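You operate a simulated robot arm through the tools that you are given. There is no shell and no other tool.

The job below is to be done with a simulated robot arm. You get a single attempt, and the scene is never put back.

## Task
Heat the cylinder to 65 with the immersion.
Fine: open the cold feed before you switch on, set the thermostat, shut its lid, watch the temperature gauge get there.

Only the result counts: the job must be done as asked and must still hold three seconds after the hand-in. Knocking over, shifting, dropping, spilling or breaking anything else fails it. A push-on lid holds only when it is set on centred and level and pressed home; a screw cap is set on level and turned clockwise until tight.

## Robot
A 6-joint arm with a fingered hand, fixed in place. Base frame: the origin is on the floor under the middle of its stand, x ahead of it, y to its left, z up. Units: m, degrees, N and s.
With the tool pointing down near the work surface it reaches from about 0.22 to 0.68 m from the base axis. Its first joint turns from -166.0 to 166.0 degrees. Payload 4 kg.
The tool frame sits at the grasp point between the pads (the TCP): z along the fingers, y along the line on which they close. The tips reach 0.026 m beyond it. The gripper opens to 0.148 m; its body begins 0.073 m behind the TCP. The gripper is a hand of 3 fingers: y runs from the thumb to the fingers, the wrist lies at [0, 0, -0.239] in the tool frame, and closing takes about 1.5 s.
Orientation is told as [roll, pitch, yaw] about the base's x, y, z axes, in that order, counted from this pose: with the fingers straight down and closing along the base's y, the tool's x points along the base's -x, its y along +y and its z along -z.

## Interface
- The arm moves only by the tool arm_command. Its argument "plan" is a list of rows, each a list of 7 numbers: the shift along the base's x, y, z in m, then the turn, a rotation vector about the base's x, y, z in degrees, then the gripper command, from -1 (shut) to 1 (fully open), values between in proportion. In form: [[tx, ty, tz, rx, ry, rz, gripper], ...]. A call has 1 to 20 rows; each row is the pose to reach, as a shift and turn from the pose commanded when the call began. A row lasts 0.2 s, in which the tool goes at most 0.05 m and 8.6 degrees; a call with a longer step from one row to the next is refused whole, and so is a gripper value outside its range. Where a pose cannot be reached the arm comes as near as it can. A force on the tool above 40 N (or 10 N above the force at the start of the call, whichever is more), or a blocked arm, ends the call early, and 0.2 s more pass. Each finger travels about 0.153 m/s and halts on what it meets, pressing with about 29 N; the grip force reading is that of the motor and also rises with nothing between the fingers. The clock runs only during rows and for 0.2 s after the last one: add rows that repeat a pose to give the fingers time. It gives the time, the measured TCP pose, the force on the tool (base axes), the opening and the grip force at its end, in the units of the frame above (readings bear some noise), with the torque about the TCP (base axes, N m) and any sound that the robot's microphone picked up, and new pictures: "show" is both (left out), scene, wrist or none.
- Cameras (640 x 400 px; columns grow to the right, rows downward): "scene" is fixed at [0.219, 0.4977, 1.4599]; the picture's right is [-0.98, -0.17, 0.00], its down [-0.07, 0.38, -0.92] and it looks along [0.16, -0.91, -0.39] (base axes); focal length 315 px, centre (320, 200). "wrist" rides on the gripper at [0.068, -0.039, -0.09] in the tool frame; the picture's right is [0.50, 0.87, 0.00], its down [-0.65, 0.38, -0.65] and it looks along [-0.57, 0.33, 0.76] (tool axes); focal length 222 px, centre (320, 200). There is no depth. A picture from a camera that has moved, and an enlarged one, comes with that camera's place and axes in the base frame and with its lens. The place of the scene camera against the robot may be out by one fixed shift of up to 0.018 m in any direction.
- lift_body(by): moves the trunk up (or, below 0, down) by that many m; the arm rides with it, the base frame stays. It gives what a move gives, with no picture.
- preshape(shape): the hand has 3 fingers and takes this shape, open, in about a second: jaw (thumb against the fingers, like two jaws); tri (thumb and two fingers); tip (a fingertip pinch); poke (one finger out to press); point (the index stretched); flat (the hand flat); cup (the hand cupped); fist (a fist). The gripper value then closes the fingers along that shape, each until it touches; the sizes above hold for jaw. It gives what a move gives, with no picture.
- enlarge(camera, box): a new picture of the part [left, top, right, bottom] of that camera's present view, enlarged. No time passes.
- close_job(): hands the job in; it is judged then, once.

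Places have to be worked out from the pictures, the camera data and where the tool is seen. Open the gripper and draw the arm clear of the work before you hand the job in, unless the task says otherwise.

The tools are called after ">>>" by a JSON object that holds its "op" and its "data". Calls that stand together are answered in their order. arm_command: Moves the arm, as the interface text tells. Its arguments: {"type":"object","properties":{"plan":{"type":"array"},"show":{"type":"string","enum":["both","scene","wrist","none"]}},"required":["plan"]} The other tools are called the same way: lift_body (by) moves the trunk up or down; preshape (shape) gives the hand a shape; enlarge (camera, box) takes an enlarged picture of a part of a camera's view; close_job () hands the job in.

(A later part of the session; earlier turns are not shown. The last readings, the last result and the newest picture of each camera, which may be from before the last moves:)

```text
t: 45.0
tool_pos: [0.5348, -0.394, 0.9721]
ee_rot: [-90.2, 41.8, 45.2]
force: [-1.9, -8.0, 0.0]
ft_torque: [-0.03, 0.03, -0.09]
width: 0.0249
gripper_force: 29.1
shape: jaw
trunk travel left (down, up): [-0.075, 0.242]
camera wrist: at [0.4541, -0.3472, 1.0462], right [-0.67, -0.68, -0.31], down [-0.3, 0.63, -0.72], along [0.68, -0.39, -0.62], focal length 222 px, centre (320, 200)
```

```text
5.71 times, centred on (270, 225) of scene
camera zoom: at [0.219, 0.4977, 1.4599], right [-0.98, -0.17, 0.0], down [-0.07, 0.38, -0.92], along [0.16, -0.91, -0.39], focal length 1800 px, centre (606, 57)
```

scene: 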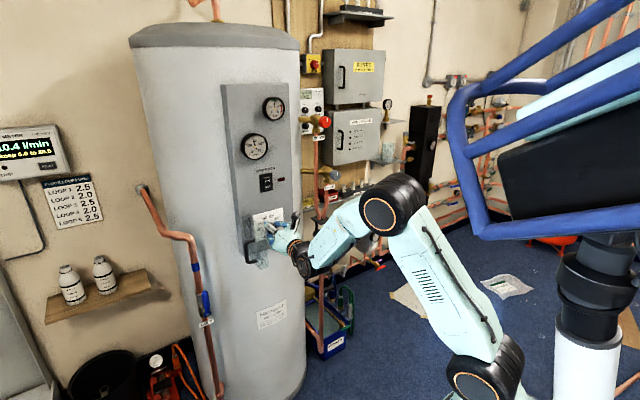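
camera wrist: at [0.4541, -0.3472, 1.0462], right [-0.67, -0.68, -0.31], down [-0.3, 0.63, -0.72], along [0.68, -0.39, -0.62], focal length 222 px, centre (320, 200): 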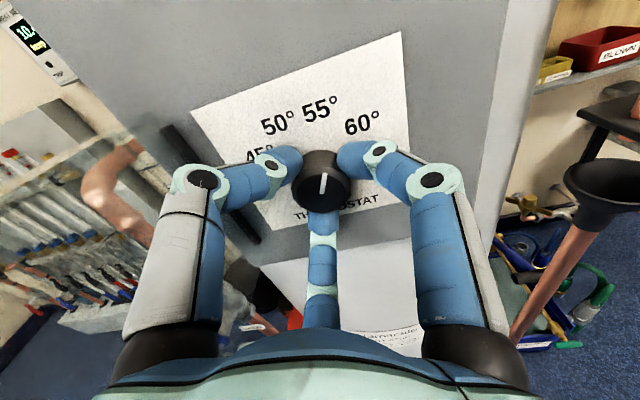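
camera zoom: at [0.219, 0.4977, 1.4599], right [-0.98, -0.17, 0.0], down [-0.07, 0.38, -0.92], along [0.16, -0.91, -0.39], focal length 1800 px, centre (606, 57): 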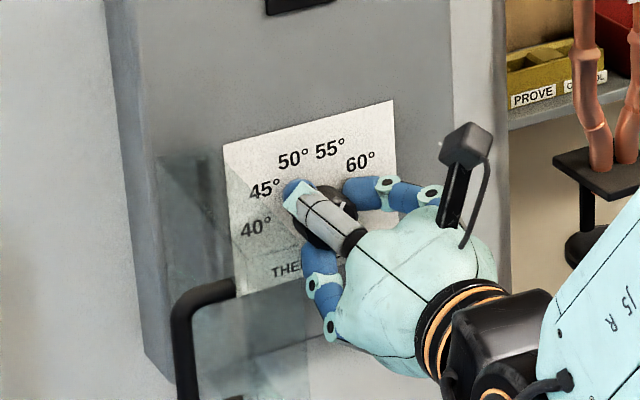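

The knob follows with a few degrees of lag (pointer now about 67°, i.e. roughly 55.7°C). I turn another 60° and measure again.

>>> {"op": "arm_command", "data": {"plan": [[0, 0, 0, 5.3, -5.3, 0, -1], [0, 0, 0, 10.61, -10.61, 0, -1], [0, 0, 0, 15.91, -15.91, 0, -1], [0, 0, 0, 21.21, -21.21, 0, -1], [0, 0, 0, 26.52, -26.52, 0, -1], [0, 0, 0, 31.82, -31.82, 0, -1], [0, 0, 0, 37.12, -37.12, 0, -1], [0, 0, 0, 42.43, -42.43, 0, -1], [0, 0, 0, 42.43, -42.43, 0, -1]]}}

>>> {"op": "enlarge", "data": {"camera": "wrist", "box": [200, 60, 440, 240]}}

>>> {"op": "enlarge", "data": {"camera": "scene", "box": [230, 190, 310, 260]}}

```text
t: 47.0
tool_pos: [0.5361, -0.3948, 0.9724]
ee_rot: [-90.3, -18.3, 45.1]
force: [-2.9, -7.9, -5.3]
ft_torque: [0.04, 0.04, -0.21]
width: 0.025
gripper_force: 28.6
shape: jaw
trunk travel left (down, up): [-0.075, 0.242]
camera wrist: at [0.4179, -0.3835, 0.9874], right [-0.14, -0.15, -0.98], down [0.06, 0.99, -0.16], along [0.99, -0.08, -0.13], focal length 222 px, centre (320, 200)
```

scene: 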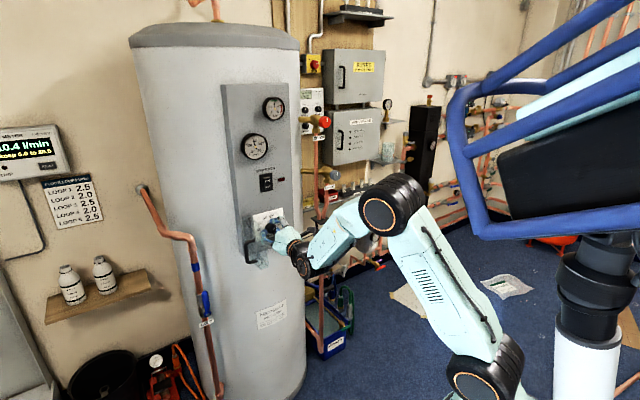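
wrist: 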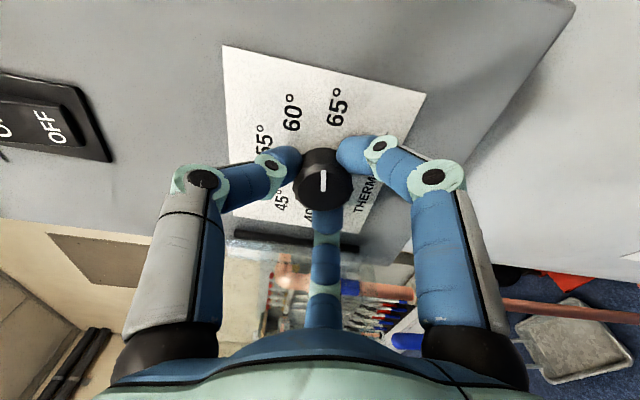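

```text
2.22 times, centred on (320, 150) of wrist
camera zoom: at [0.4179, -0.3835, 0.9874], right [-0.14, -0.15, -0.98], down [0.06, 0.99, -0.16], along [0.99, -0.08, -0.13], focal length 494 px, centre (320, 311)
```

zoom: 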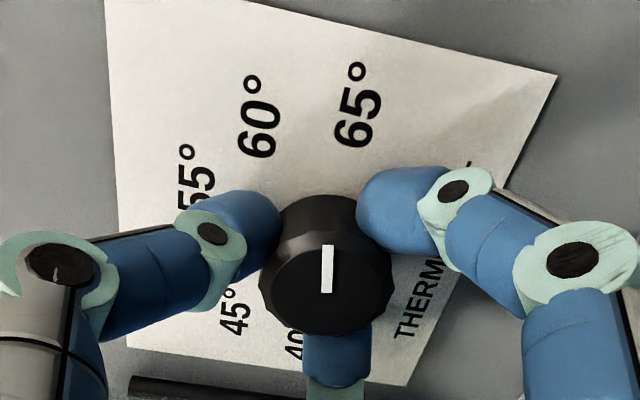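

```text
5.71 times, centred on (270, 225) of scene
camera zoom: at [0.219, 0.4977, 1.4599], right [-0.98, -0.17, 0.0], down [-0.07, 0.38, -0.92], along [0.16, -0.91, -0.39], focal length 1800 px, centre (606, 57)
```

zoom: 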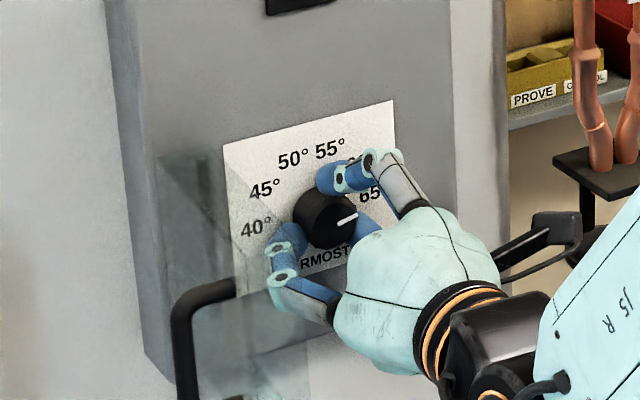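

The pointer is now at about 11.6° (63.4°C), lagging the hand by some 10%. I turn another 12.5° and recheck.

>>> {"op": "arm_command", "data": {"plan": [[0, 0, 0, 4.4, -4.4, 0, -1], [0, 0, 0, 8.84, -8.84, 0, -1], [0, 0, 0, 8.84, -8.84, 0, -1]]}}

>>> {"op": "enlarge", "data": {"camera": "wrist", "box": [260, 90, 380, 180]}}

>>> {"op": "enlarge", "data": {"camera": "scene", "box": [245, 205, 290, 240]}}

```text
t: 47.8
tool_pos: [0.5348, -0.3931, 0.9716]
ee_rot: [-90.3, -30.8, 45.1]
force: [-1.5, -7.6, -5.8]
ft_torque: [0.11, 0.06, -0.2]
width: 0.025
gripper_force: 28.8
shape: jaw
trunk travel left (down, up): [-0.075, 0.242]
camera wrist: at [0.4169, -0.3845, 0.9707], right [0.01, 0.01, -1.0], down [0.07, 1.0, 0.01], along [1.0, -0.07, 0.01], focal length 222 px, centre (320, 200)
```

scene: 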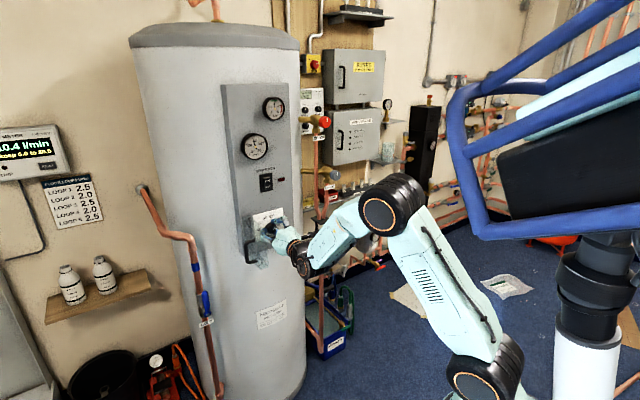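
wrist: 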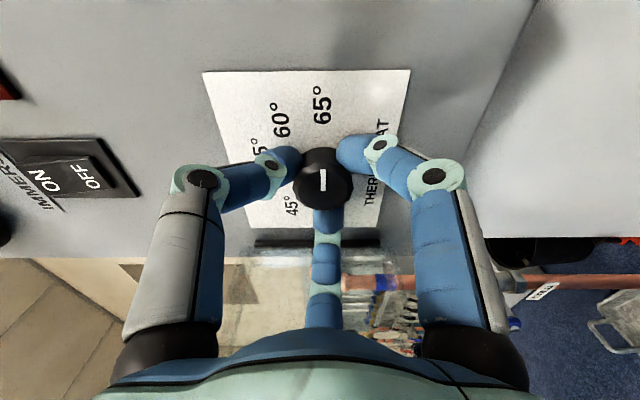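

```text
4.44 times, centred on (320, 135) of wrist
camera zoom: at [0.4169, -0.3845, 0.9707], right [0.01, 0.01, -1.0], down [0.07, 1.0, 0.01], along [1.0, -0.07, 0.01], focal length 987 px, centre (320, 489)
```

zoom: 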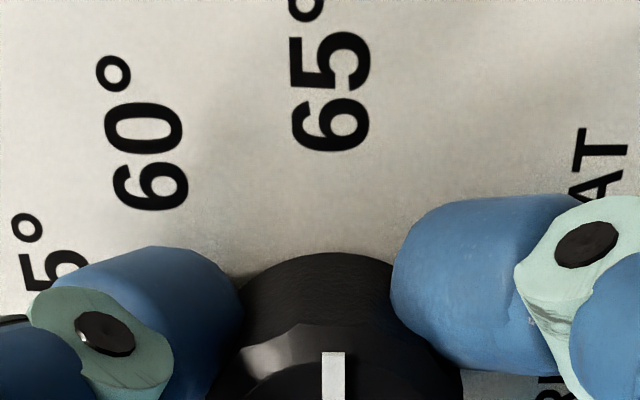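

```text
11.43 times, centred on (268, 222) of scene
camera zoom: at [0.219, 0.4977, 1.4599], right [-0.98, -0.17, 0.0], down [-0.07, 0.38, -0.92], along [0.16, -0.91, -0.39], focal length 3600 px, centre (920, -57)
```

zoom: 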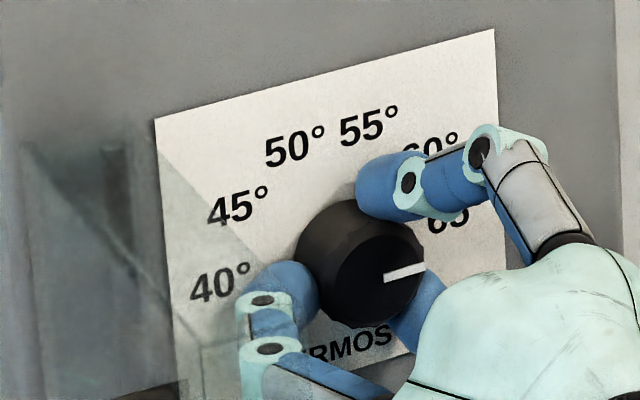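

From the scene view the pointer is now within about 1° of the 65 mark. I take one more wrist close-up to confirm.

>>> {"op": "enlarge", "data": {"camera": "wrist", "box": [280, 80, 380, 220]}}

>>> {"op": "enlarge", "data": {"camera": "scene", "box": [255, 212, 280, 234]}}

```text
2.86 times, centred on (330, 150) of wrist
camera zoom: at [0.4169, -0.3845, 0.9707], right [0.01, 0.01, -1.0], down [0.07, 1.0, 0.01], along [1.0, -0.07, 0.01], focal length 635 px, centre (291, 343)
```

zoom: 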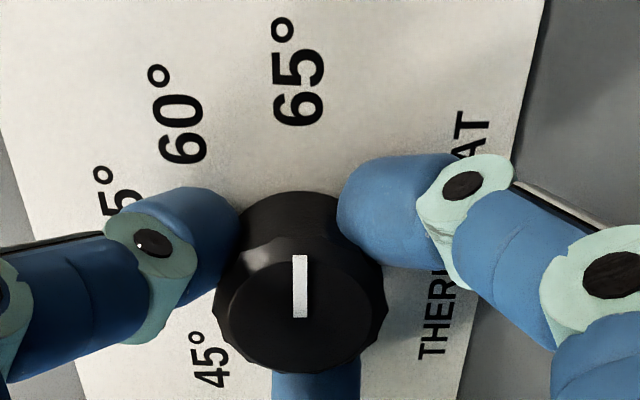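

```text
16.00 times, centred on (268, 223) of scene
camera zoom: at [0.219, 0.4977, 1.4599], right [-0.98, -0.17, 0.0], down [-0.07, 0.38, -0.92], along [0.16, -0.91, -0.39], focal length 5040 px, centre (1160, -168)
```

zoom: 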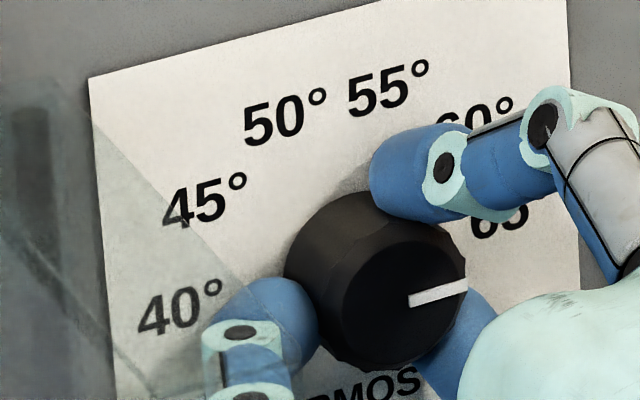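

The pointer reads within about 1° of 65 in both views. I open the fingers and back straight out to check the knob stays put.

>>> {"op": "arm_command", "data": {"plan": [[0, 0, 0, 0, 0, 0, -0.5], [0, 0, 0, 0, 0, 0, -0.05], [0, 0, 0, 0, 0, 0, -0.05], [-0.015, 0.015, 0, 0, 0, 0, -0.05], [-0.04, 0.04, 0, 0, 0, 0, -0.05], [-0.065, 0.065, 0, 0, 0, 0, -0.05], [-0.085, 0.085, 0, 0, 0, 0, -0.05], [-0.085, 0.085, 0, 0, 0, 0, -0.05]]}}

>>> {"op": "enlarge", "data": {"camera": "scene", "box": [245, 205, 290, 240]}}

>>> {"op": "enlarge", "data": {"camera": "wrist", "box": [260, 40, 380, 130]}}

>>> {"op": "enlarge", "data": {"camera": "scene", "box": [210, 180, 310, 270]}}

```text
t: 49.6
tool_pos: [0.4502, -0.3059, 0.9722]
ee_rot: [-90.4, -30.7, 45.1]
force: [-0.3, -0.1, 0.5]
ft_torque: [0.05, -0.01, 0.02]
width: 0.0698
gripper_force: 0.0
shape: jaw
trunk travel left (down, up): [-0.075, 0.242]
camera wrist: at [0.3313, -0.2977, 0.9714], right [0.01, 0.0, -1.0], down [0.07, 1.0, 0.0], along [1.0, -0.07, 0.01], focal length 222 px, centre (320, 200)
```

scene: 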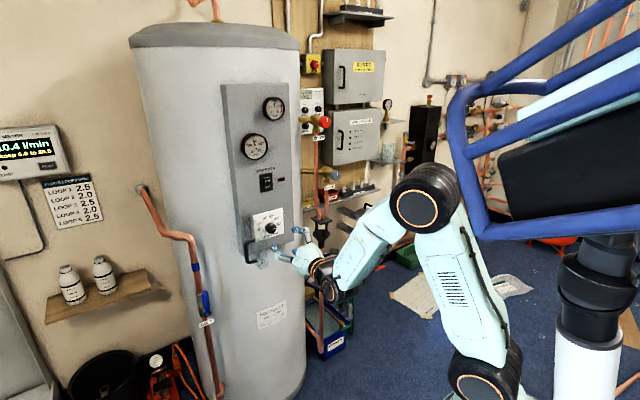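
wrist: 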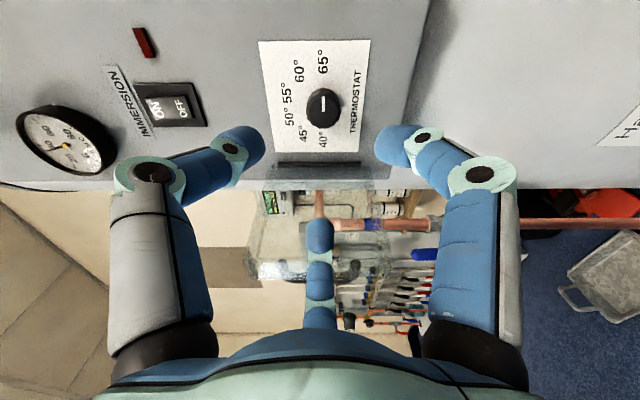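

```text
11.43 times, centred on (268, 222) of scene
camera zoom: at [0.219, 0.4977, 1.4599], right [-0.98, -0.17, 0.0], down [-0.07, 0.38, -0.92], along [0.16, -0.91, -0.39], focal length 3600 px, centre (920, -57)
```

zoom: 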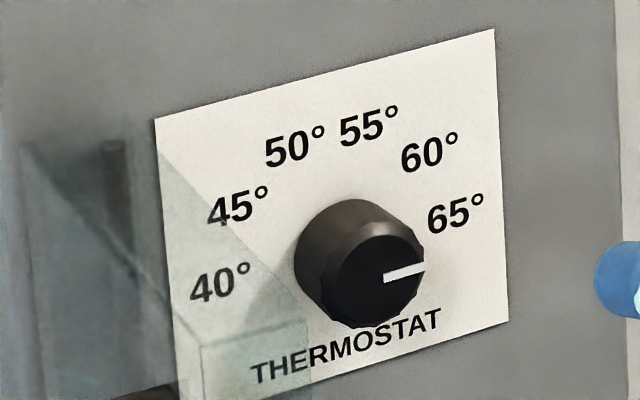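

```text
4.44 times, centred on (320, 85) of wrist
camera zoom: at [0.3313, -0.2977, 0.9714], right [0.01, 0.0, -1.0], down [0.07, 1.0, 0.0], along [1.0, -0.07, 0.01], focal length 987 px, centre (320, 711)
```

zoom: 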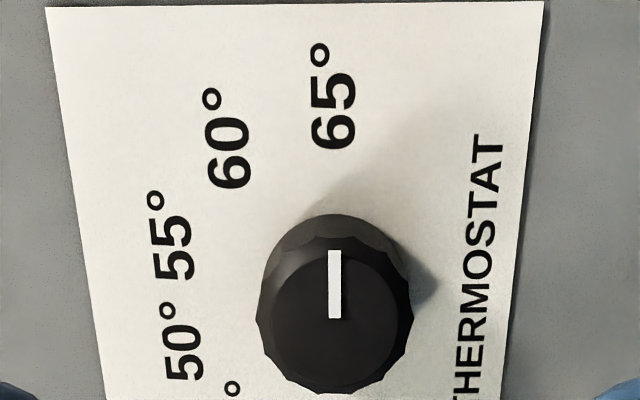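

```text
4.44 times, centred on (260, 225) of scene
camera zoom: at [0.219, 0.4977, 1.4599], right [-0.98, -0.17, 0.0], down [-0.07, 0.38, -0.92], along [0.16, -0.91, -0.39], focal length 1400 px, centre (587, 89)
```

zoom: 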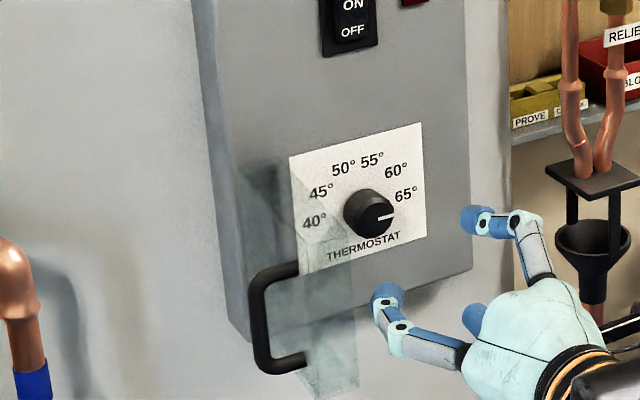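

The knob stayed at 65 after release, and the lid is still open at about 90°. I roll the hand back to its upright orientation while backing out a little and closing the fingers, then I will go round the lid to push it shut.

>>> {"op": "arm_command", "data": {"plan": [[-0.005, 0.005, 0, -5.68, 5.68, 0, -0.05], [-0.01, 0.01, 0, -11.36, 11.36, 0, -0.05], [-0.015, 0.015, 0, -17.04, 17.04, 0, -0.3], [-0.02, 0.02, 0, -22.72, 22.72, 0, -0.5], [-0.025, 0.0237, 0, -28.4, 28.4, 0, -0.7], [-0.025, 0.0237, 0, -34.08, 34.08, 0, -1], [-0.025, 0.0237, 0, -39.76, 39.76, 0, -1], [-0.025, 0.0237, 0, -45.44, 45.44, 0, -1], [-0.025, 0.0237, 0, -51.12, 51.12, 0, -1], [-0.025, 0.0237, 0, -56.8, 56.8, 0, -1], [-0.025, 0.0237, 0, -62.48, 62.48, 0, -1], [-0.025, 0.0237, 0, -68.16, 68.16, 0, -1], [-0.025, 0.0237, 0, -73.84, 73.84, 0, -1], [-0.025, 0.0237, 0, -79.52, 79.52, 0, -1], [-0.025, 0.0237, 0, -85.2, 85.2, 0, -1], [-0.025, 0.0237, 0, -85.2, 85.2, 0, -1]]}}

```text
t: 53.0
tool_pos: [0.4259, -0.2846, 0.9717]
ee_rot: [-10.8, 89.9, 124.6]
force: [0.0, 0.0, 0.1]
ft_torque: [0.0, -0.02, -0.02]
width: 0.0002
gripper_force: 29.2
shape: jaw
trunk travel left (down, up): [-0.075, 0.242]
camera wrist: at [0.3889, -0.1927, 1.0407], right [-0.61, -0.62, 0.5], down [-0.73, 0.19, -0.65], along [0.31, -0.76, -0.57], focal length 222 px, centre (320, 200)
```

scene: 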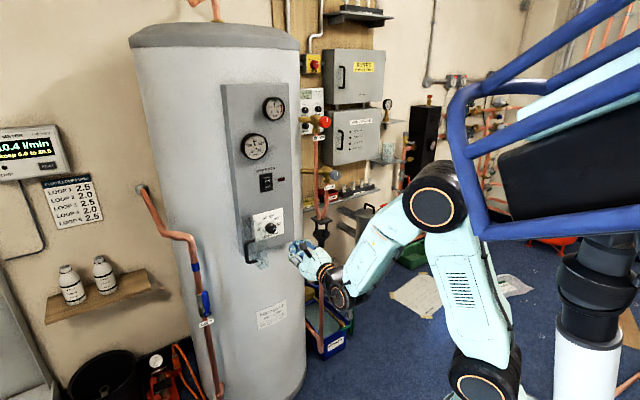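
wrist: 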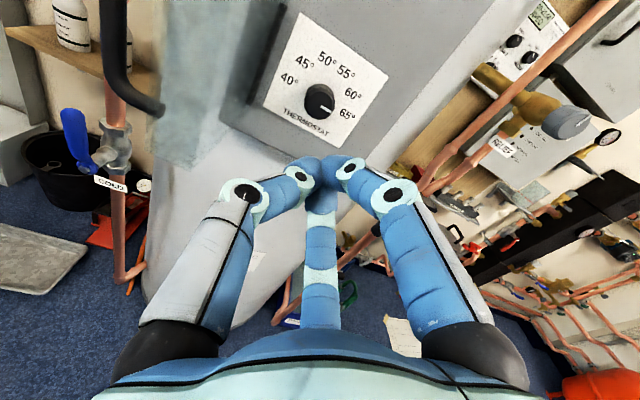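

Upright again. I swing the closed hand around the outer edge of the lid to its left side.

>>> {"op": "arm_command", "data": {"plan": [[-0.005, 0.035, 0, 0, 0, -3, -1], [0.012, 0.075, 0, 0, 0, -6, -1], [0.04, 0.105, 0, 0, 0, -12, -1], [0.075, 0.125, 0, 0, 0, -18, -1], [0.11, 0.13, 0, 0, 0, -25, -1], [0.14, 0.115, 0, 0, 0, -31, -1], [0.155, 0.09, 0, 0, 0, -35, -1], [0.155, 0.09, 0, 0, 0, -35, -1]]}}

>>> {"op": "enlarge", "data": {"camera": "scene", "box": [210, 180, 310, 270]}}

>>> {"op": "enlarge", "data": {"camera": "wrist", "box": [200, 20, 480, 240]}}

```text
t: 54.8
tool_pos: [0.5804, -0.1945, 0.9707]
ee_rot: [-42.7, 89.8, 57.5]
force: [0.0, 0.0, 0.1]
ft_torque: [0.0, 0.01, 0.01]
width: 0.0
gripper_force: 29.6
shape: jaw
trunk travel left (down, up): [-0.075, 0.242]
camera wrist: at [0.6021, -0.0981, 1.0401], right [-0.85, -0.16, 0.5], down [-0.49, 0.58, -0.65], along [-0.19, -0.8, -0.57], focal length 222 px, centre (320, 200)
```

scene: 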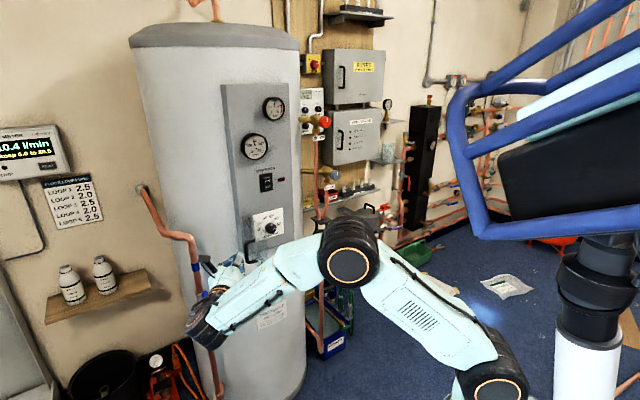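
wrist: 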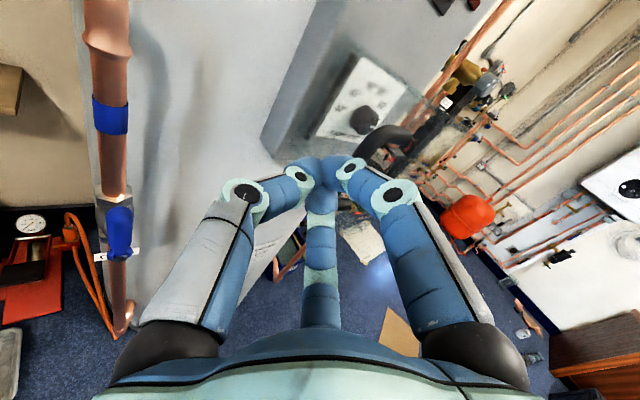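

```text
4.44 times, centred on (260, 225) of scene
camera zoom: at [0.219, 0.4977, 1.4599], right [-0.98, -0.17, 0.0], down [-0.07, 0.38, -0.92], along [0.16, -0.91, -0.39], focal length 1400 px, centre (587, 89)
```

zoom: 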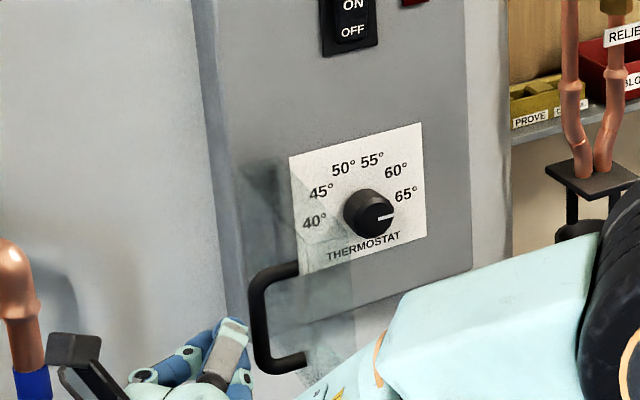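

```text
1.82 times, centred on (340, 130) of wrist
camera zoom: at [0.6021, -0.0981, 1.0401], right [-0.85, -0.16, 0.5], down [-0.49, 0.58, -0.65], along [-0.19, -0.8, -0.57], focal length 404 px, centre (284, 327)
```

zoom: 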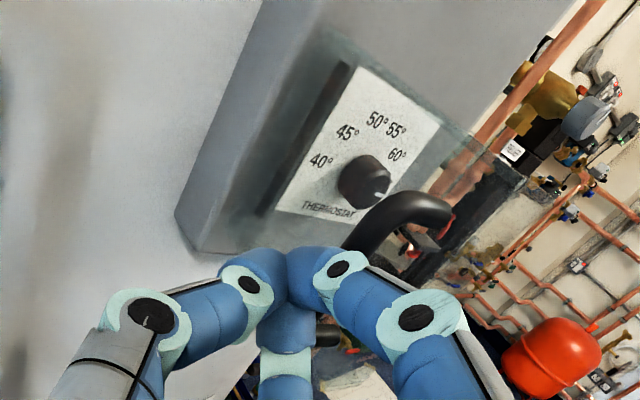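

The hand is on the outer side of the lid, next to the handle. I push the lid round towards closed along its arc, stopping at about 30° to check.

>>> {"op": "arm_command", "data": {"plan": [[0.006, -0.024, 0, 0, 0, 0, -1], [0.0114, -0.046, 0, 0, 0, 0, -1], [0.002, -0.054, 0, 0, 0, 0, -1], [-0.0077, -0.0617, 0, 0, 0, 0, -1], [-0.0197, -0.0667, 0, 0, 0, 1.5, -1], [-0.0316, -0.0718, 0, 0, 0, 3, -1], [-0.0418, -0.08, 0, 0, 0, 4.5, -1], [-0.052, -0.0879, 0, 0, 0, 6, -1], [-0.06, -0.098, 0, 0, 0, 8, -1], [-0.0678, -0.1085, 0, 0, 0, 10, -1], [-0.073, -0.1205, 0, 0, 0, 12, -1], [-0.0779, -0.1324, 0, 0, 0, 14, -1], [-0.0779, -0.1324, 0, 0, 0, 14, -1]]}}

>>> {"op": "enlarge", "data": {"camera": "scene", "box": [220, 180, 320, 270]}}

>>> {"op": "enlarge", "data": {"camera": "wrist", "box": [200, 20, 480, 240]}}

```text
t: 57.6
tool_pos: [0.5033, -0.3267, 0.9719]
ee_rot: [-47.3, 89.8, 67.2]
force: [-0.5, 0.6, -1.2]
ft_torque: [0.0, 0.0, -0.03]
width: 0.0
gripper_force: 29.2
shape: jaw
trunk travel left (down, up): [-0.075, 0.242]
camera wrist: at [0.5007, -0.2281, 1.0402], right [-0.79, -0.36, 0.5], down [-0.61, 0.44, -0.65], along [0.02, -0.82, -0.57], focal length 222 px, centre (320, 200)
```

scene: 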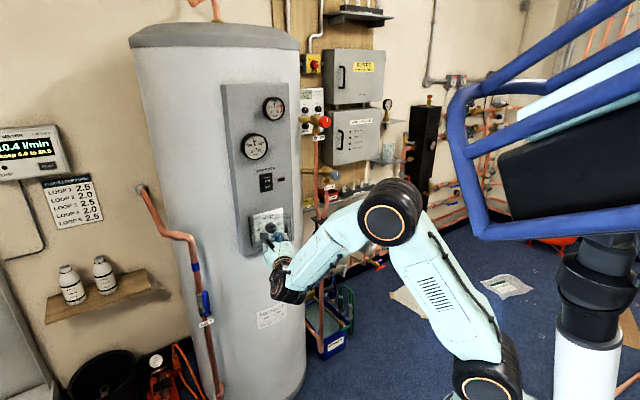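
wrist: 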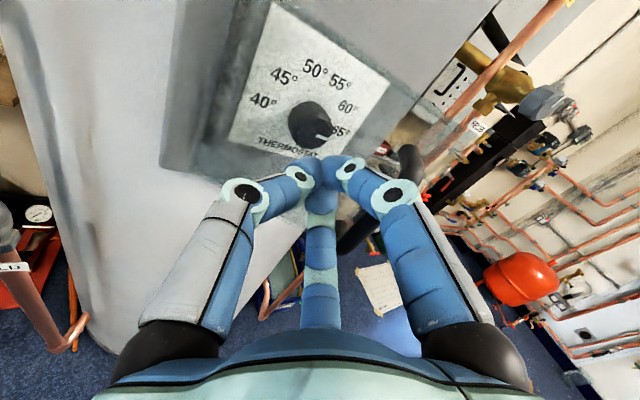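

```text
4.44 times, centred on (270, 225) of scene
camera zoom: at [0.219, 0.4977, 1.4599], right [-0.98, -0.17, 0.0], down [-0.07, 0.38, -0.92], along [0.16, -0.91, -0.39], focal length 1400 px, centre (542, 89)
```

zoom: 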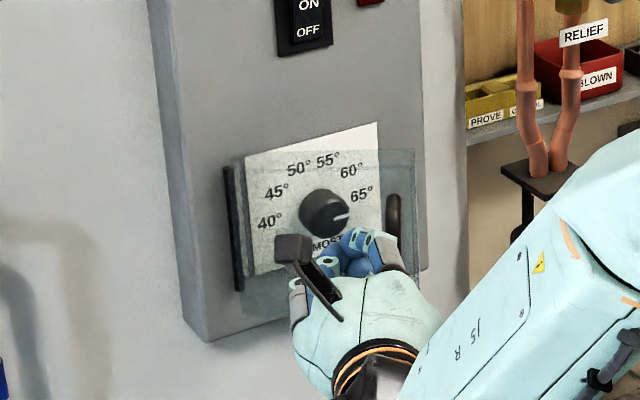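

```text
1.82 times, centred on (340, 130) of wrist
camera zoom: at [0.5007, -0.2281, 1.0402], right [-0.79, -0.36, 0.5], down [-0.61, 0.44, -0.65], along [0.02, -0.82, -0.57], focal length 404 px, centre (284, 327)
```

zoom: 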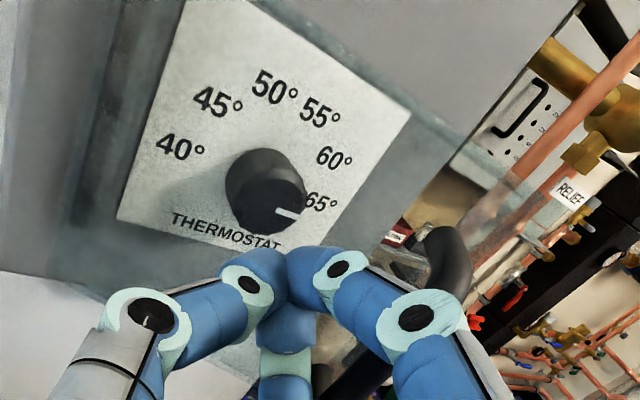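

The lid follows with negligible force and the pointer is still on 65. I continue the arc to closed and then press it lightly home.

>>> {"op": "arm_command", "data": {"plan": [[-0.0018, -0.0128, 0, 0, 0, 1.5, -1], [-0.0033, -0.0254, 0, 0, 0, 3, -1], [-0.0027, -0.034, 0, 0, 0, 4, -1], [-0.0019, -0.0425, 0, 0, 0, 5, -1], [-0.0002, -0.0508, 0, 0, 0, 6, -1], [0.0012, -0.0522, 0, 0, 0, 6, -1], [0.0026, -0.0536, 0, 0, 0, 6, -1], [0.0026, -0.0536, 0, 0, 0, 6, -1]]}}

>>> {"op": "enlarge", "data": {"camera": "scene", "box": [220, 180, 320, 270]}}

>>> {"op": "enlarge", "data": {"camera": "wrist", "box": [200, 20, 480, 240]}}

```text
t: 59.4
tool_pos: [0.5041, -0.3792, 0.9725]
ee_rot: [-59.9, 89.9, 60.5]
force: [-2.2, 4.8, 0.0]
ft_torque: [0.0, 0.0, 0.04]
width: 0.0
gripper_force: 29.4
shape: jaw
trunk travel left (down, up): [-0.075, 0.242]
camera wrist: at [0.4931, -0.2816, 1.0405], right [-0.75, -0.44, 0.5], down [-0.66, 0.37, -0.66], along [0.1, -0.82, -0.57], focal length 222 px, centre (320, 200)
```

scene: 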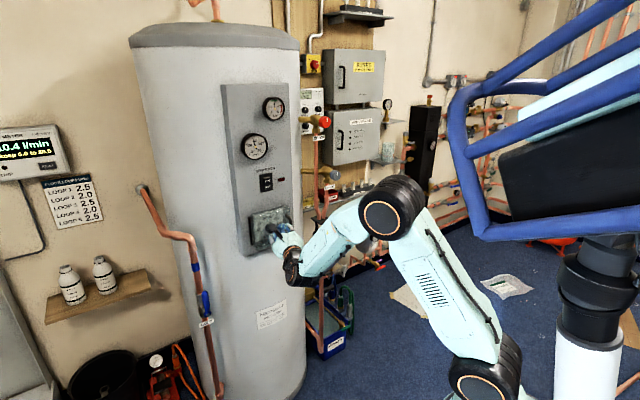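
wrist: 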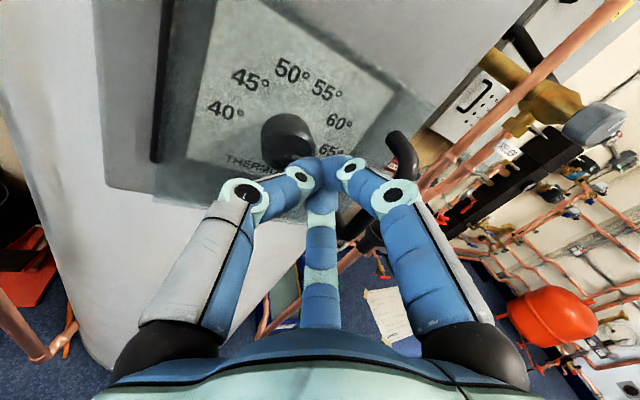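

```text
4.44 times, centred on (270, 225) of scene
camera zoom: at [0.219, 0.4977, 1.4599], right [-0.98, -0.17, 0.0], down [-0.07, 0.38, -0.92], along [0.16, -0.91, -0.39], focal length 1400 px, centre (542, 89)
```

zoom: 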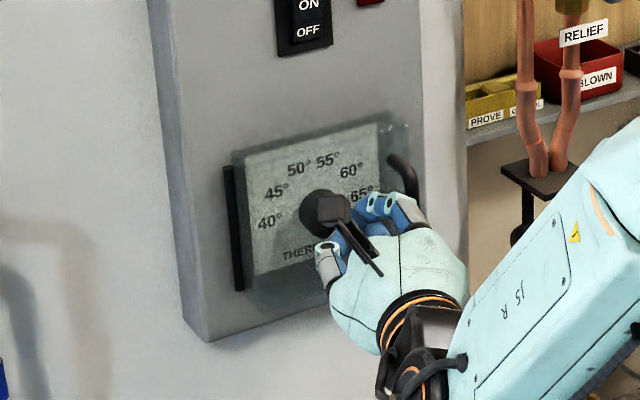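

```text
1.82 times, centred on (340, 130) of wrist
camera zoom: at [0.4931, -0.2816, 1.0405], right [-0.75, -0.44, 0.5], down [-0.66, 0.37, -0.66], along [0.1, -0.82, -0.57], focal length 404 px, centre (284, 327)
```

zoom: 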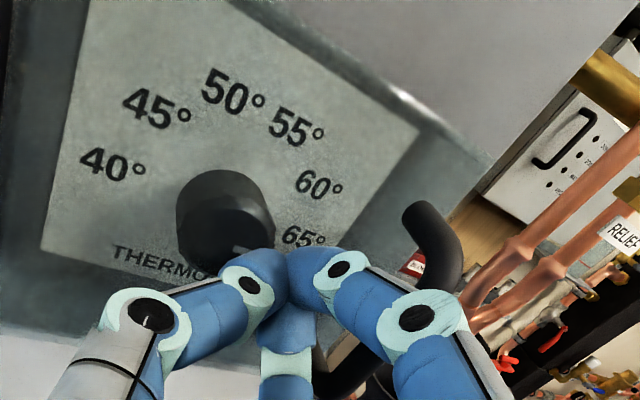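

The tips are at the closed-lid depth with 5 N of contact. I press a few millimetres further until the resistance rises, to be sure it is fully home.

>>> {"op": "arm_command", "data": {"plan": [[0.0014, -0.0014, 0, 0, 0, 0, -1], [0.0028, -0.0028, 0, 0, 0, 0, -1], [0.0042, -0.0042, 0, 0, 0, 0, -1], [0.0056, -0.0056, 0, 0, 0, 0, -1], [0.0056, -0.0056, 0, 0, 0, 0, -1]], "show": "wrist"}}

```text
t: 60.2
tool_pos: [0.5064, -0.3798, 0.9728]
ee_rot: [-26.5, 89.8, 93.9]
force: [-17.7, 23.2, 3.2]
ft_torque: [-0.05, -0.07, -0.02]
width: 0.0
gripper_force: 28.5
shape: jaw
trunk travel left (down, up): [-0.075, 0.242]
stopped in row 3: the force on the tool passed its limit at 43 N (the readings are from after the stop); the commanded pose is now the measured one
camera wrist: at [0.4946, -0.2823, 1.0408], right [-0.75, -0.44, 0.5], down [-0.66, 0.37, -0.65], along [0.1, -0.82, -0.57], focal length 222 px, centre (320, 200)
```

wrist: 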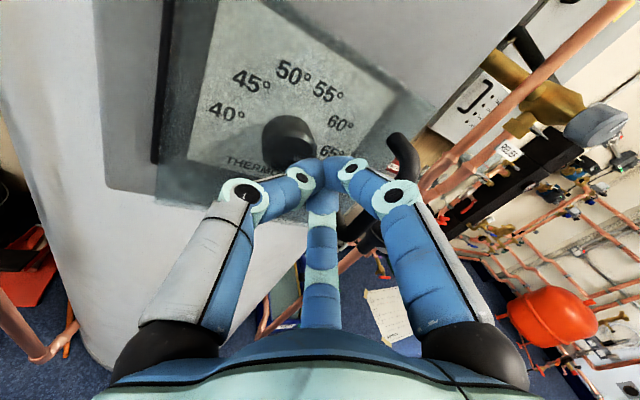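

The lid met a firm stop at 43 N, so it is fully shut. I back the hand straight off and check the lid and knob.

>>> {"op": "arm_command", "data": {"plan": [[-0.01, 0.017, 0, 0, 0, 0, -1], [-0.022, 0.04, 0, 0, 0, 0, -1], [-0.035, 0.065, 0, 0, 0, 0, -1], [-0.045, 0.09, 0.01, 0, 0, 0, -1], [-0.05, 0.11, 0.02, 0, 0, 0, -1], [-0.05, 0.11, 0.02, 0, 0, 0, -1]]}}

>>> {"op": "enlarge", "data": {"camera": "scene", "box": [220, 180, 320, 270]}}

>>> {"op": "enlarge", "data": {"camera": "wrist", "box": [200, 0, 480, 200]}}

>>> {"op": "enlarge", "data": {"camera": "scene", "box": [230, 85, 310, 200]}}

```text
t: 61.6
tool_pos: [0.4583, -0.2735, 0.9895]
ee_rot: [-2.4, 89.8, 117.9]
force: [-0.5, 0.6, 0.4]
ft_torque: [0.0, 0.03, 0.03]
width: 0.0
gripper_force: 28.9
shape: jaw
trunk travel left (down, up): [-0.075, 0.242]
camera wrist: at [0.4469, -0.1753, 1.0589], right [-0.75, -0.44, 0.5], down [-0.66, 0.38, -0.65], along [0.1, -0.82, -0.57], focal length 222 px, centre (320, 200)
```

scene: 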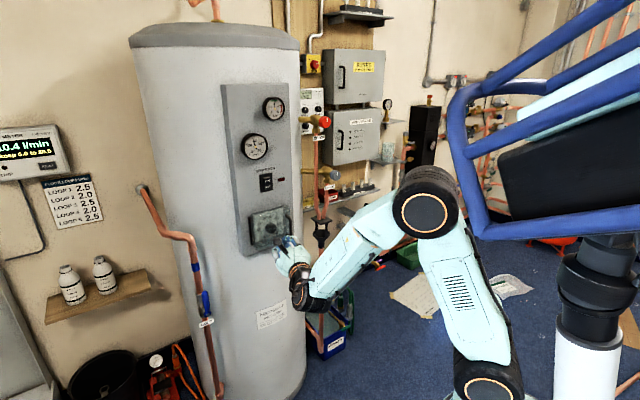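
wrist: 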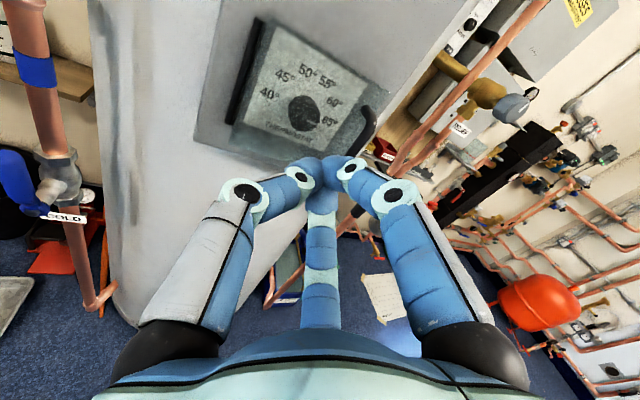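

```text
4.44 times, centred on (270, 225) of scene
camera zoom: at [0.219, 0.4977, 1.4599], right [-0.98, -0.17, 0.0], down [-0.07, 0.38, -0.92], along [0.16, -0.91, -0.39], focal length 1400 px, centre (542, 89)
```

zoom: 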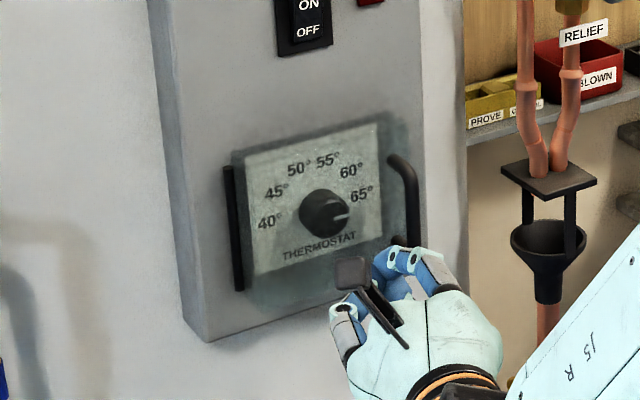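

```text
2.00 times, centred on (340, 100) of wrist
camera zoom: at [0.4469, -0.1753, 1.0589], right [-0.75, -0.44, 0.5], down [-0.66, 0.38, -0.65], along [0.1, -0.82, -0.57], focal length 444 px, centre (280, 400)
```

zoom: 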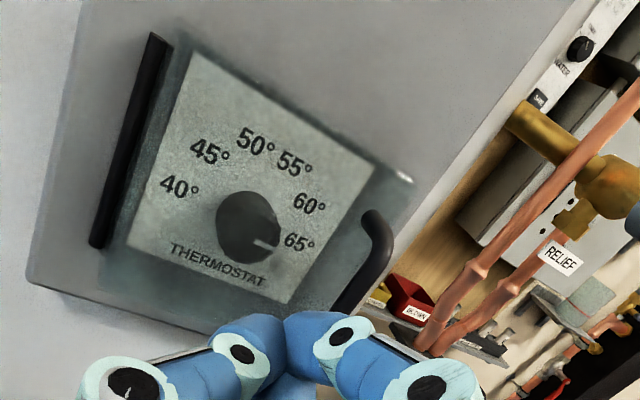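

```text
3.48 times, centred on (270, 142) of scene
camera zoom: at [0.219, 0.4977, 1.4599], right [-0.98, -0.17, 0.0], down [-0.07, 0.38, -0.92], along [0.16, -0.91, -0.39], focal length 1096 px, centre (494, 400)
```

zoom: 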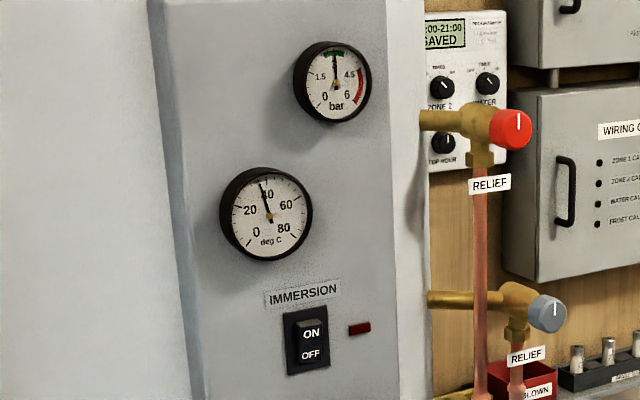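

The lid is fully shut with the pointer on 65. Now I shape the hand to "poke" for the rocker switch and look at where that finger's tip lies.

>>> {"op": "preshape", "data": {"shape": "poke"}}

>>> {"op": "enlarge", "data": {"camera": "wrist", "box": [0, 0, 640, 400]}}

>>> {"op": "enlarge", "data": {"camera": "scene", "box": [240, 200, 340, 320]}}

```text
t: 62.5
tool_pos: [0.4593, -0.2733, 0.9912]
ee_rot: [-6.2, 89.7, 114.2]
force: [-0.1, -0.3, -0.2]
ft_torque: [0.0, 0.04, -0.04]
width: 0.0
gripper_force: 0.0
shape: poke
trunk travel left (down, up): [-0.075, 0.242]
```

```text
1.00 times, centred on (320, 200) of wrist (not enlarged: the box is as wide or as high as the picture)
camera zoom: at [0.4471, -0.1755, 1.0588], right [-0.75, -0.44, 0.5], down [-0.66, 0.38, -0.65], along [0.1, -0.82, -0.57], focal length 222 px, centre (320, 200)
```

zoom: 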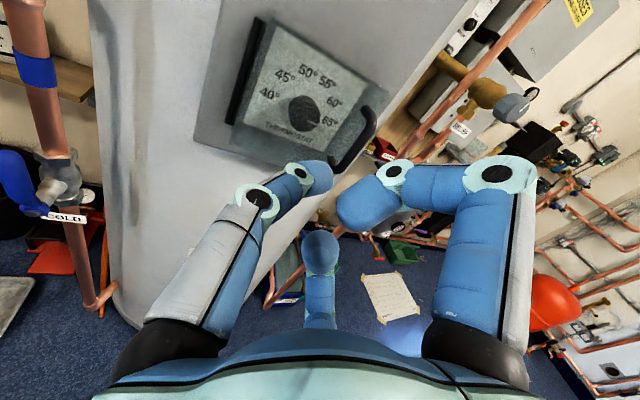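

```text
3.33 times, centred on (290, 260) of scene
camera zoom: at [0.219, 0.4977, 1.4599], right [-0.98, -0.17, 0.0], down [-0.07, 0.38, -0.92], along [0.16, -0.91, -0.39], focal length 1050 px, centre (420, 0)
```

zoom: 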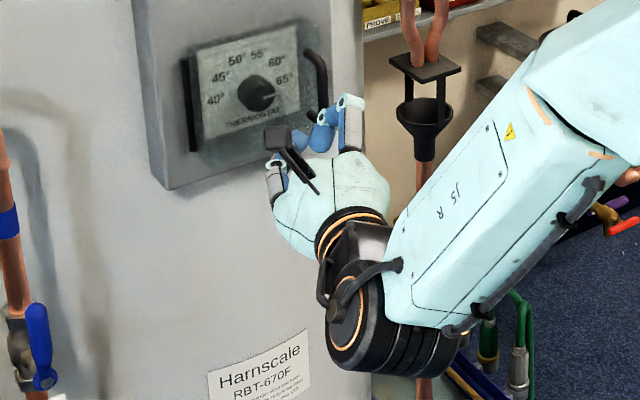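

In this shape the thumb is stretched with its tip on the tool axis, about 0.03 m beyond the TCP, and the other fingers are bent back. I rise to the switch height in front of it (ON half at about z = 1.143).

>>> {"op": "arm_command", "data": {"plan": [[-0.003, 0.003, 0.03, 0, 0, 3, 1], [-0.003, 0.003, 0.065, 0, 0, 6, 1], [-0.003, 0.0, 0.1, 0, 0, 9, 1], [0.0, -0.015, 0.135, 0, 0, 12, 1], [0.007, -0.035, 0.152, 0, 0, 12, 1], [0.0144, -0.059, 0.152, 0, 0, 12, 1], [0.0144, -0.059, 0.152, 0, 0, 12, 1]]}}

>>> {"op": "enlarge", "data": {"camera": "scene", "box": [230, 110, 330, 230]}}

>>> {"op": "enlarge", "data": {"camera": "wrist", "box": [200, 40, 440, 220]}}

```text
t: 64.1
tool_pos: [0.4736, -0.332, 1.1437]
ee_rot: [-4.4, 89.8, 128.0]
force: [-0.2, -0.4, 0.5]
ft_torque: [-0.02, -0.01, -0.01]
width: 0.0
gripper_force: 0.1
shape: poke
trunk travel left (down, up): [-0.075, 0.242]
camera wrist: at [0.4422, -0.2395, 1.2116], right [-0.64, -0.59, 0.5], down [-0.72, 0.23, -0.65], along [0.27, -0.78, -0.57], focal length 222 px, centre (320, 200)
```

scene: 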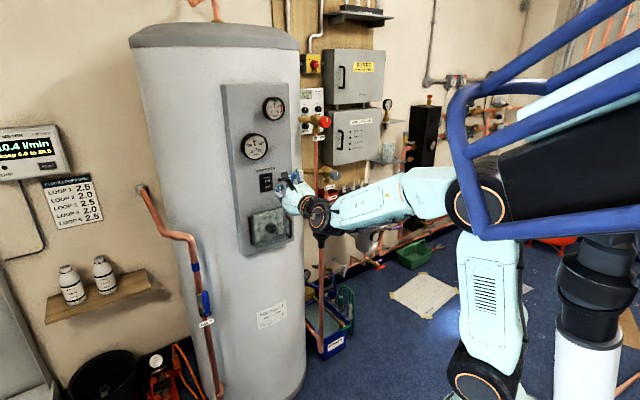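
wrist: 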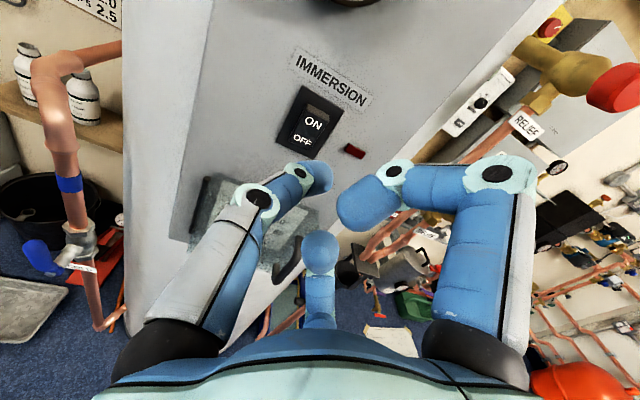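

```text
3.33 times, centred on (280, 170) of scene
camera zoom: at [0.219, 0.4977, 1.4599], right [-0.98, -0.17, 0.0], down [-0.07, 0.38, -0.92], along [0.16, -0.91, -0.39], focal length 1050 px, centre (453, 300)
```

zoom: 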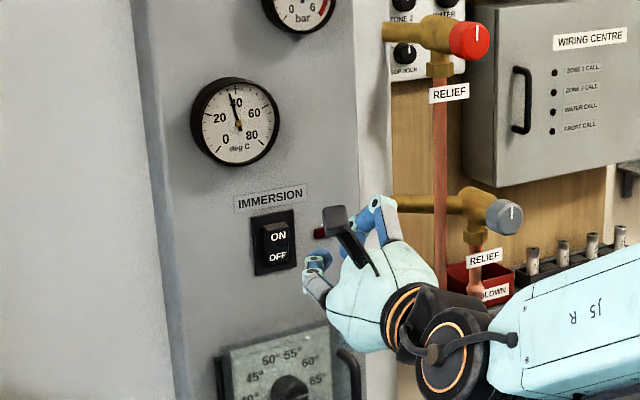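

```text
2.22 times, centred on (320, 130) of wrist
camera zoom: at [0.4422, -0.2395, 1.2116], right [-0.64, -0.59, 0.5], down [-0.72, 0.23, -0.65], along [0.27, -0.78, -0.57], focal length 494 px, centre (320, 356)
```

zoom: 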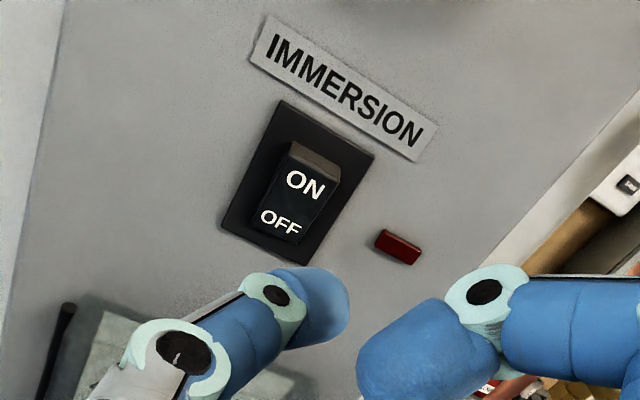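

The rocker's ON half is out (OFF state), with the ON label at z = 1.141, r = -0.1005, only 5 mm off my axis. The cold feed is open, thermostat set and lid shut, so I move in and press the ON half in small steps.

>>> {"op": "arm_command", "data": {"plan": [[0.016, -0.0135, -0.0007, 0, 0, 0, 1], [0.0335, -0.0312, -0.0007, 0, 0, 0, 1], [0.0442, -0.0419, -0.0007, 0, 0, 0, 1], [0.0488, -0.0465, -0.0007, 0, 0, 0, 1], [0.0516, -0.0493, -0.0007, 0, 0, 0, 1], [0.0537, -0.0514, -0.0007, 0, 0, 0, 1], [0.0558, -0.0535, -0.0007, 0, 0, 0, 1], [0.0558, -0.0535, -0.0007, 0, 0, 0, 1]]}}

>>> {"op": "enlarge", "data": {"camera": "scene", "box": [235, 90, 305, 210]}}

>>> {"op": "enlarge", "data": {"camera": "wrist", "box": [200, 60, 440, 240]}}

```text
t: 65.9
tool_pos: [0.5289, -0.3852, 1.1413]
ee_rot: [-7.3, 89.8, 125.2]
force: [0.4, 0.4, 0.4]
ft_torque: [0.01, -0.01, -0.04]
width: 0.0
gripper_force: 0.0
shape: poke
trunk travel left (down, up): [-0.075, 0.242]
camera wrist: at [0.4972, -0.2926, 1.2103], right [-0.64, -0.59, 0.5], down [-0.72, 0.23, -0.65], along [0.27, -0.78, -0.57], focal length 222 px, centre (320, 200)
```

scene: 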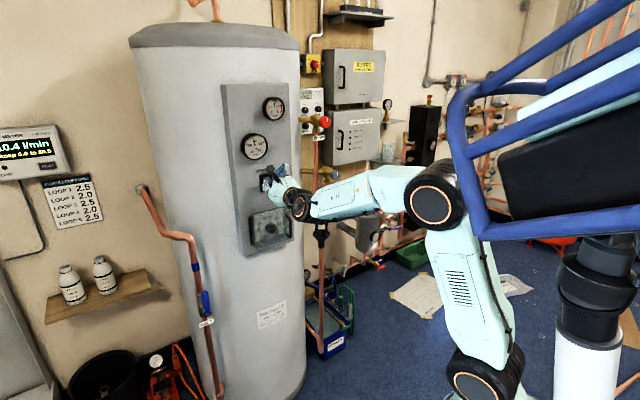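
wrist: 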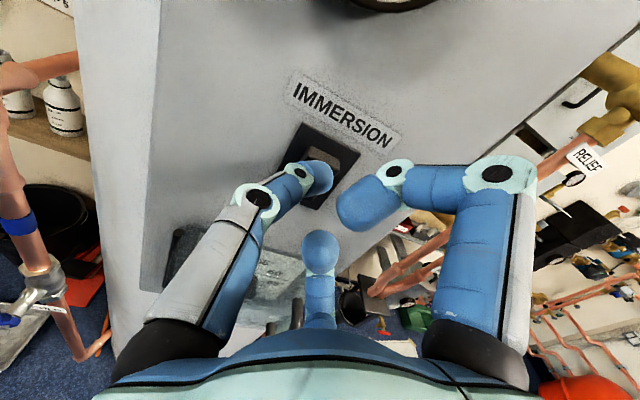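

```text
3.33 times, centred on (270, 150) of scene
camera zoom: at [0.219, 0.4977, 1.4599], right [-0.98, -0.17, 0.0], down [-0.07, 0.38, -0.92], along [0.16, -0.91, -0.39], focal length 1050 px, centre (487, 367)
```

zoom: 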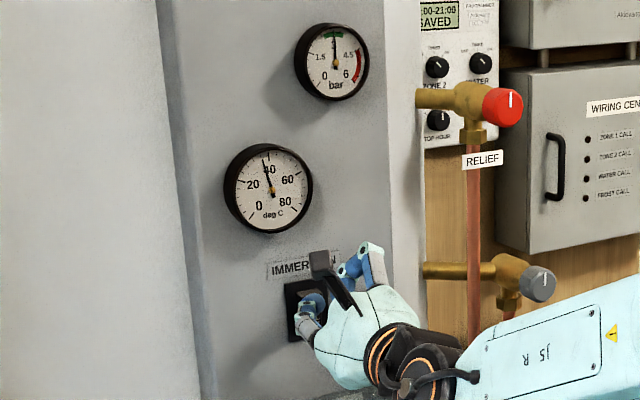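

```text
2.22 times, centred on (320, 150) of wrist
camera zoom: at [0.4972, -0.2926, 1.2103], right [-0.64, -0.59, 0.5], down [-0.72, 0.23, -0.65], along [0.27, -0.78, -0.57], focal length 494 px, centre (320, 311)
```

zoom: 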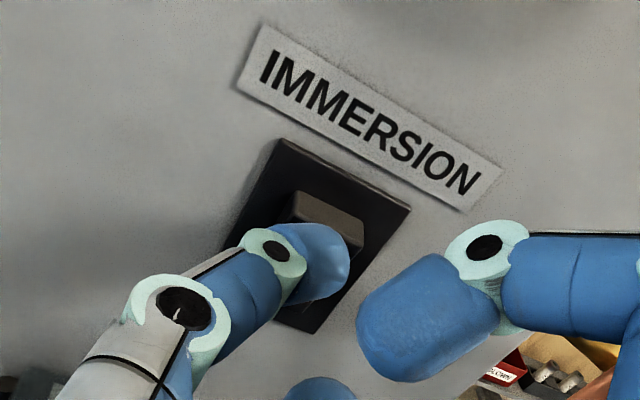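

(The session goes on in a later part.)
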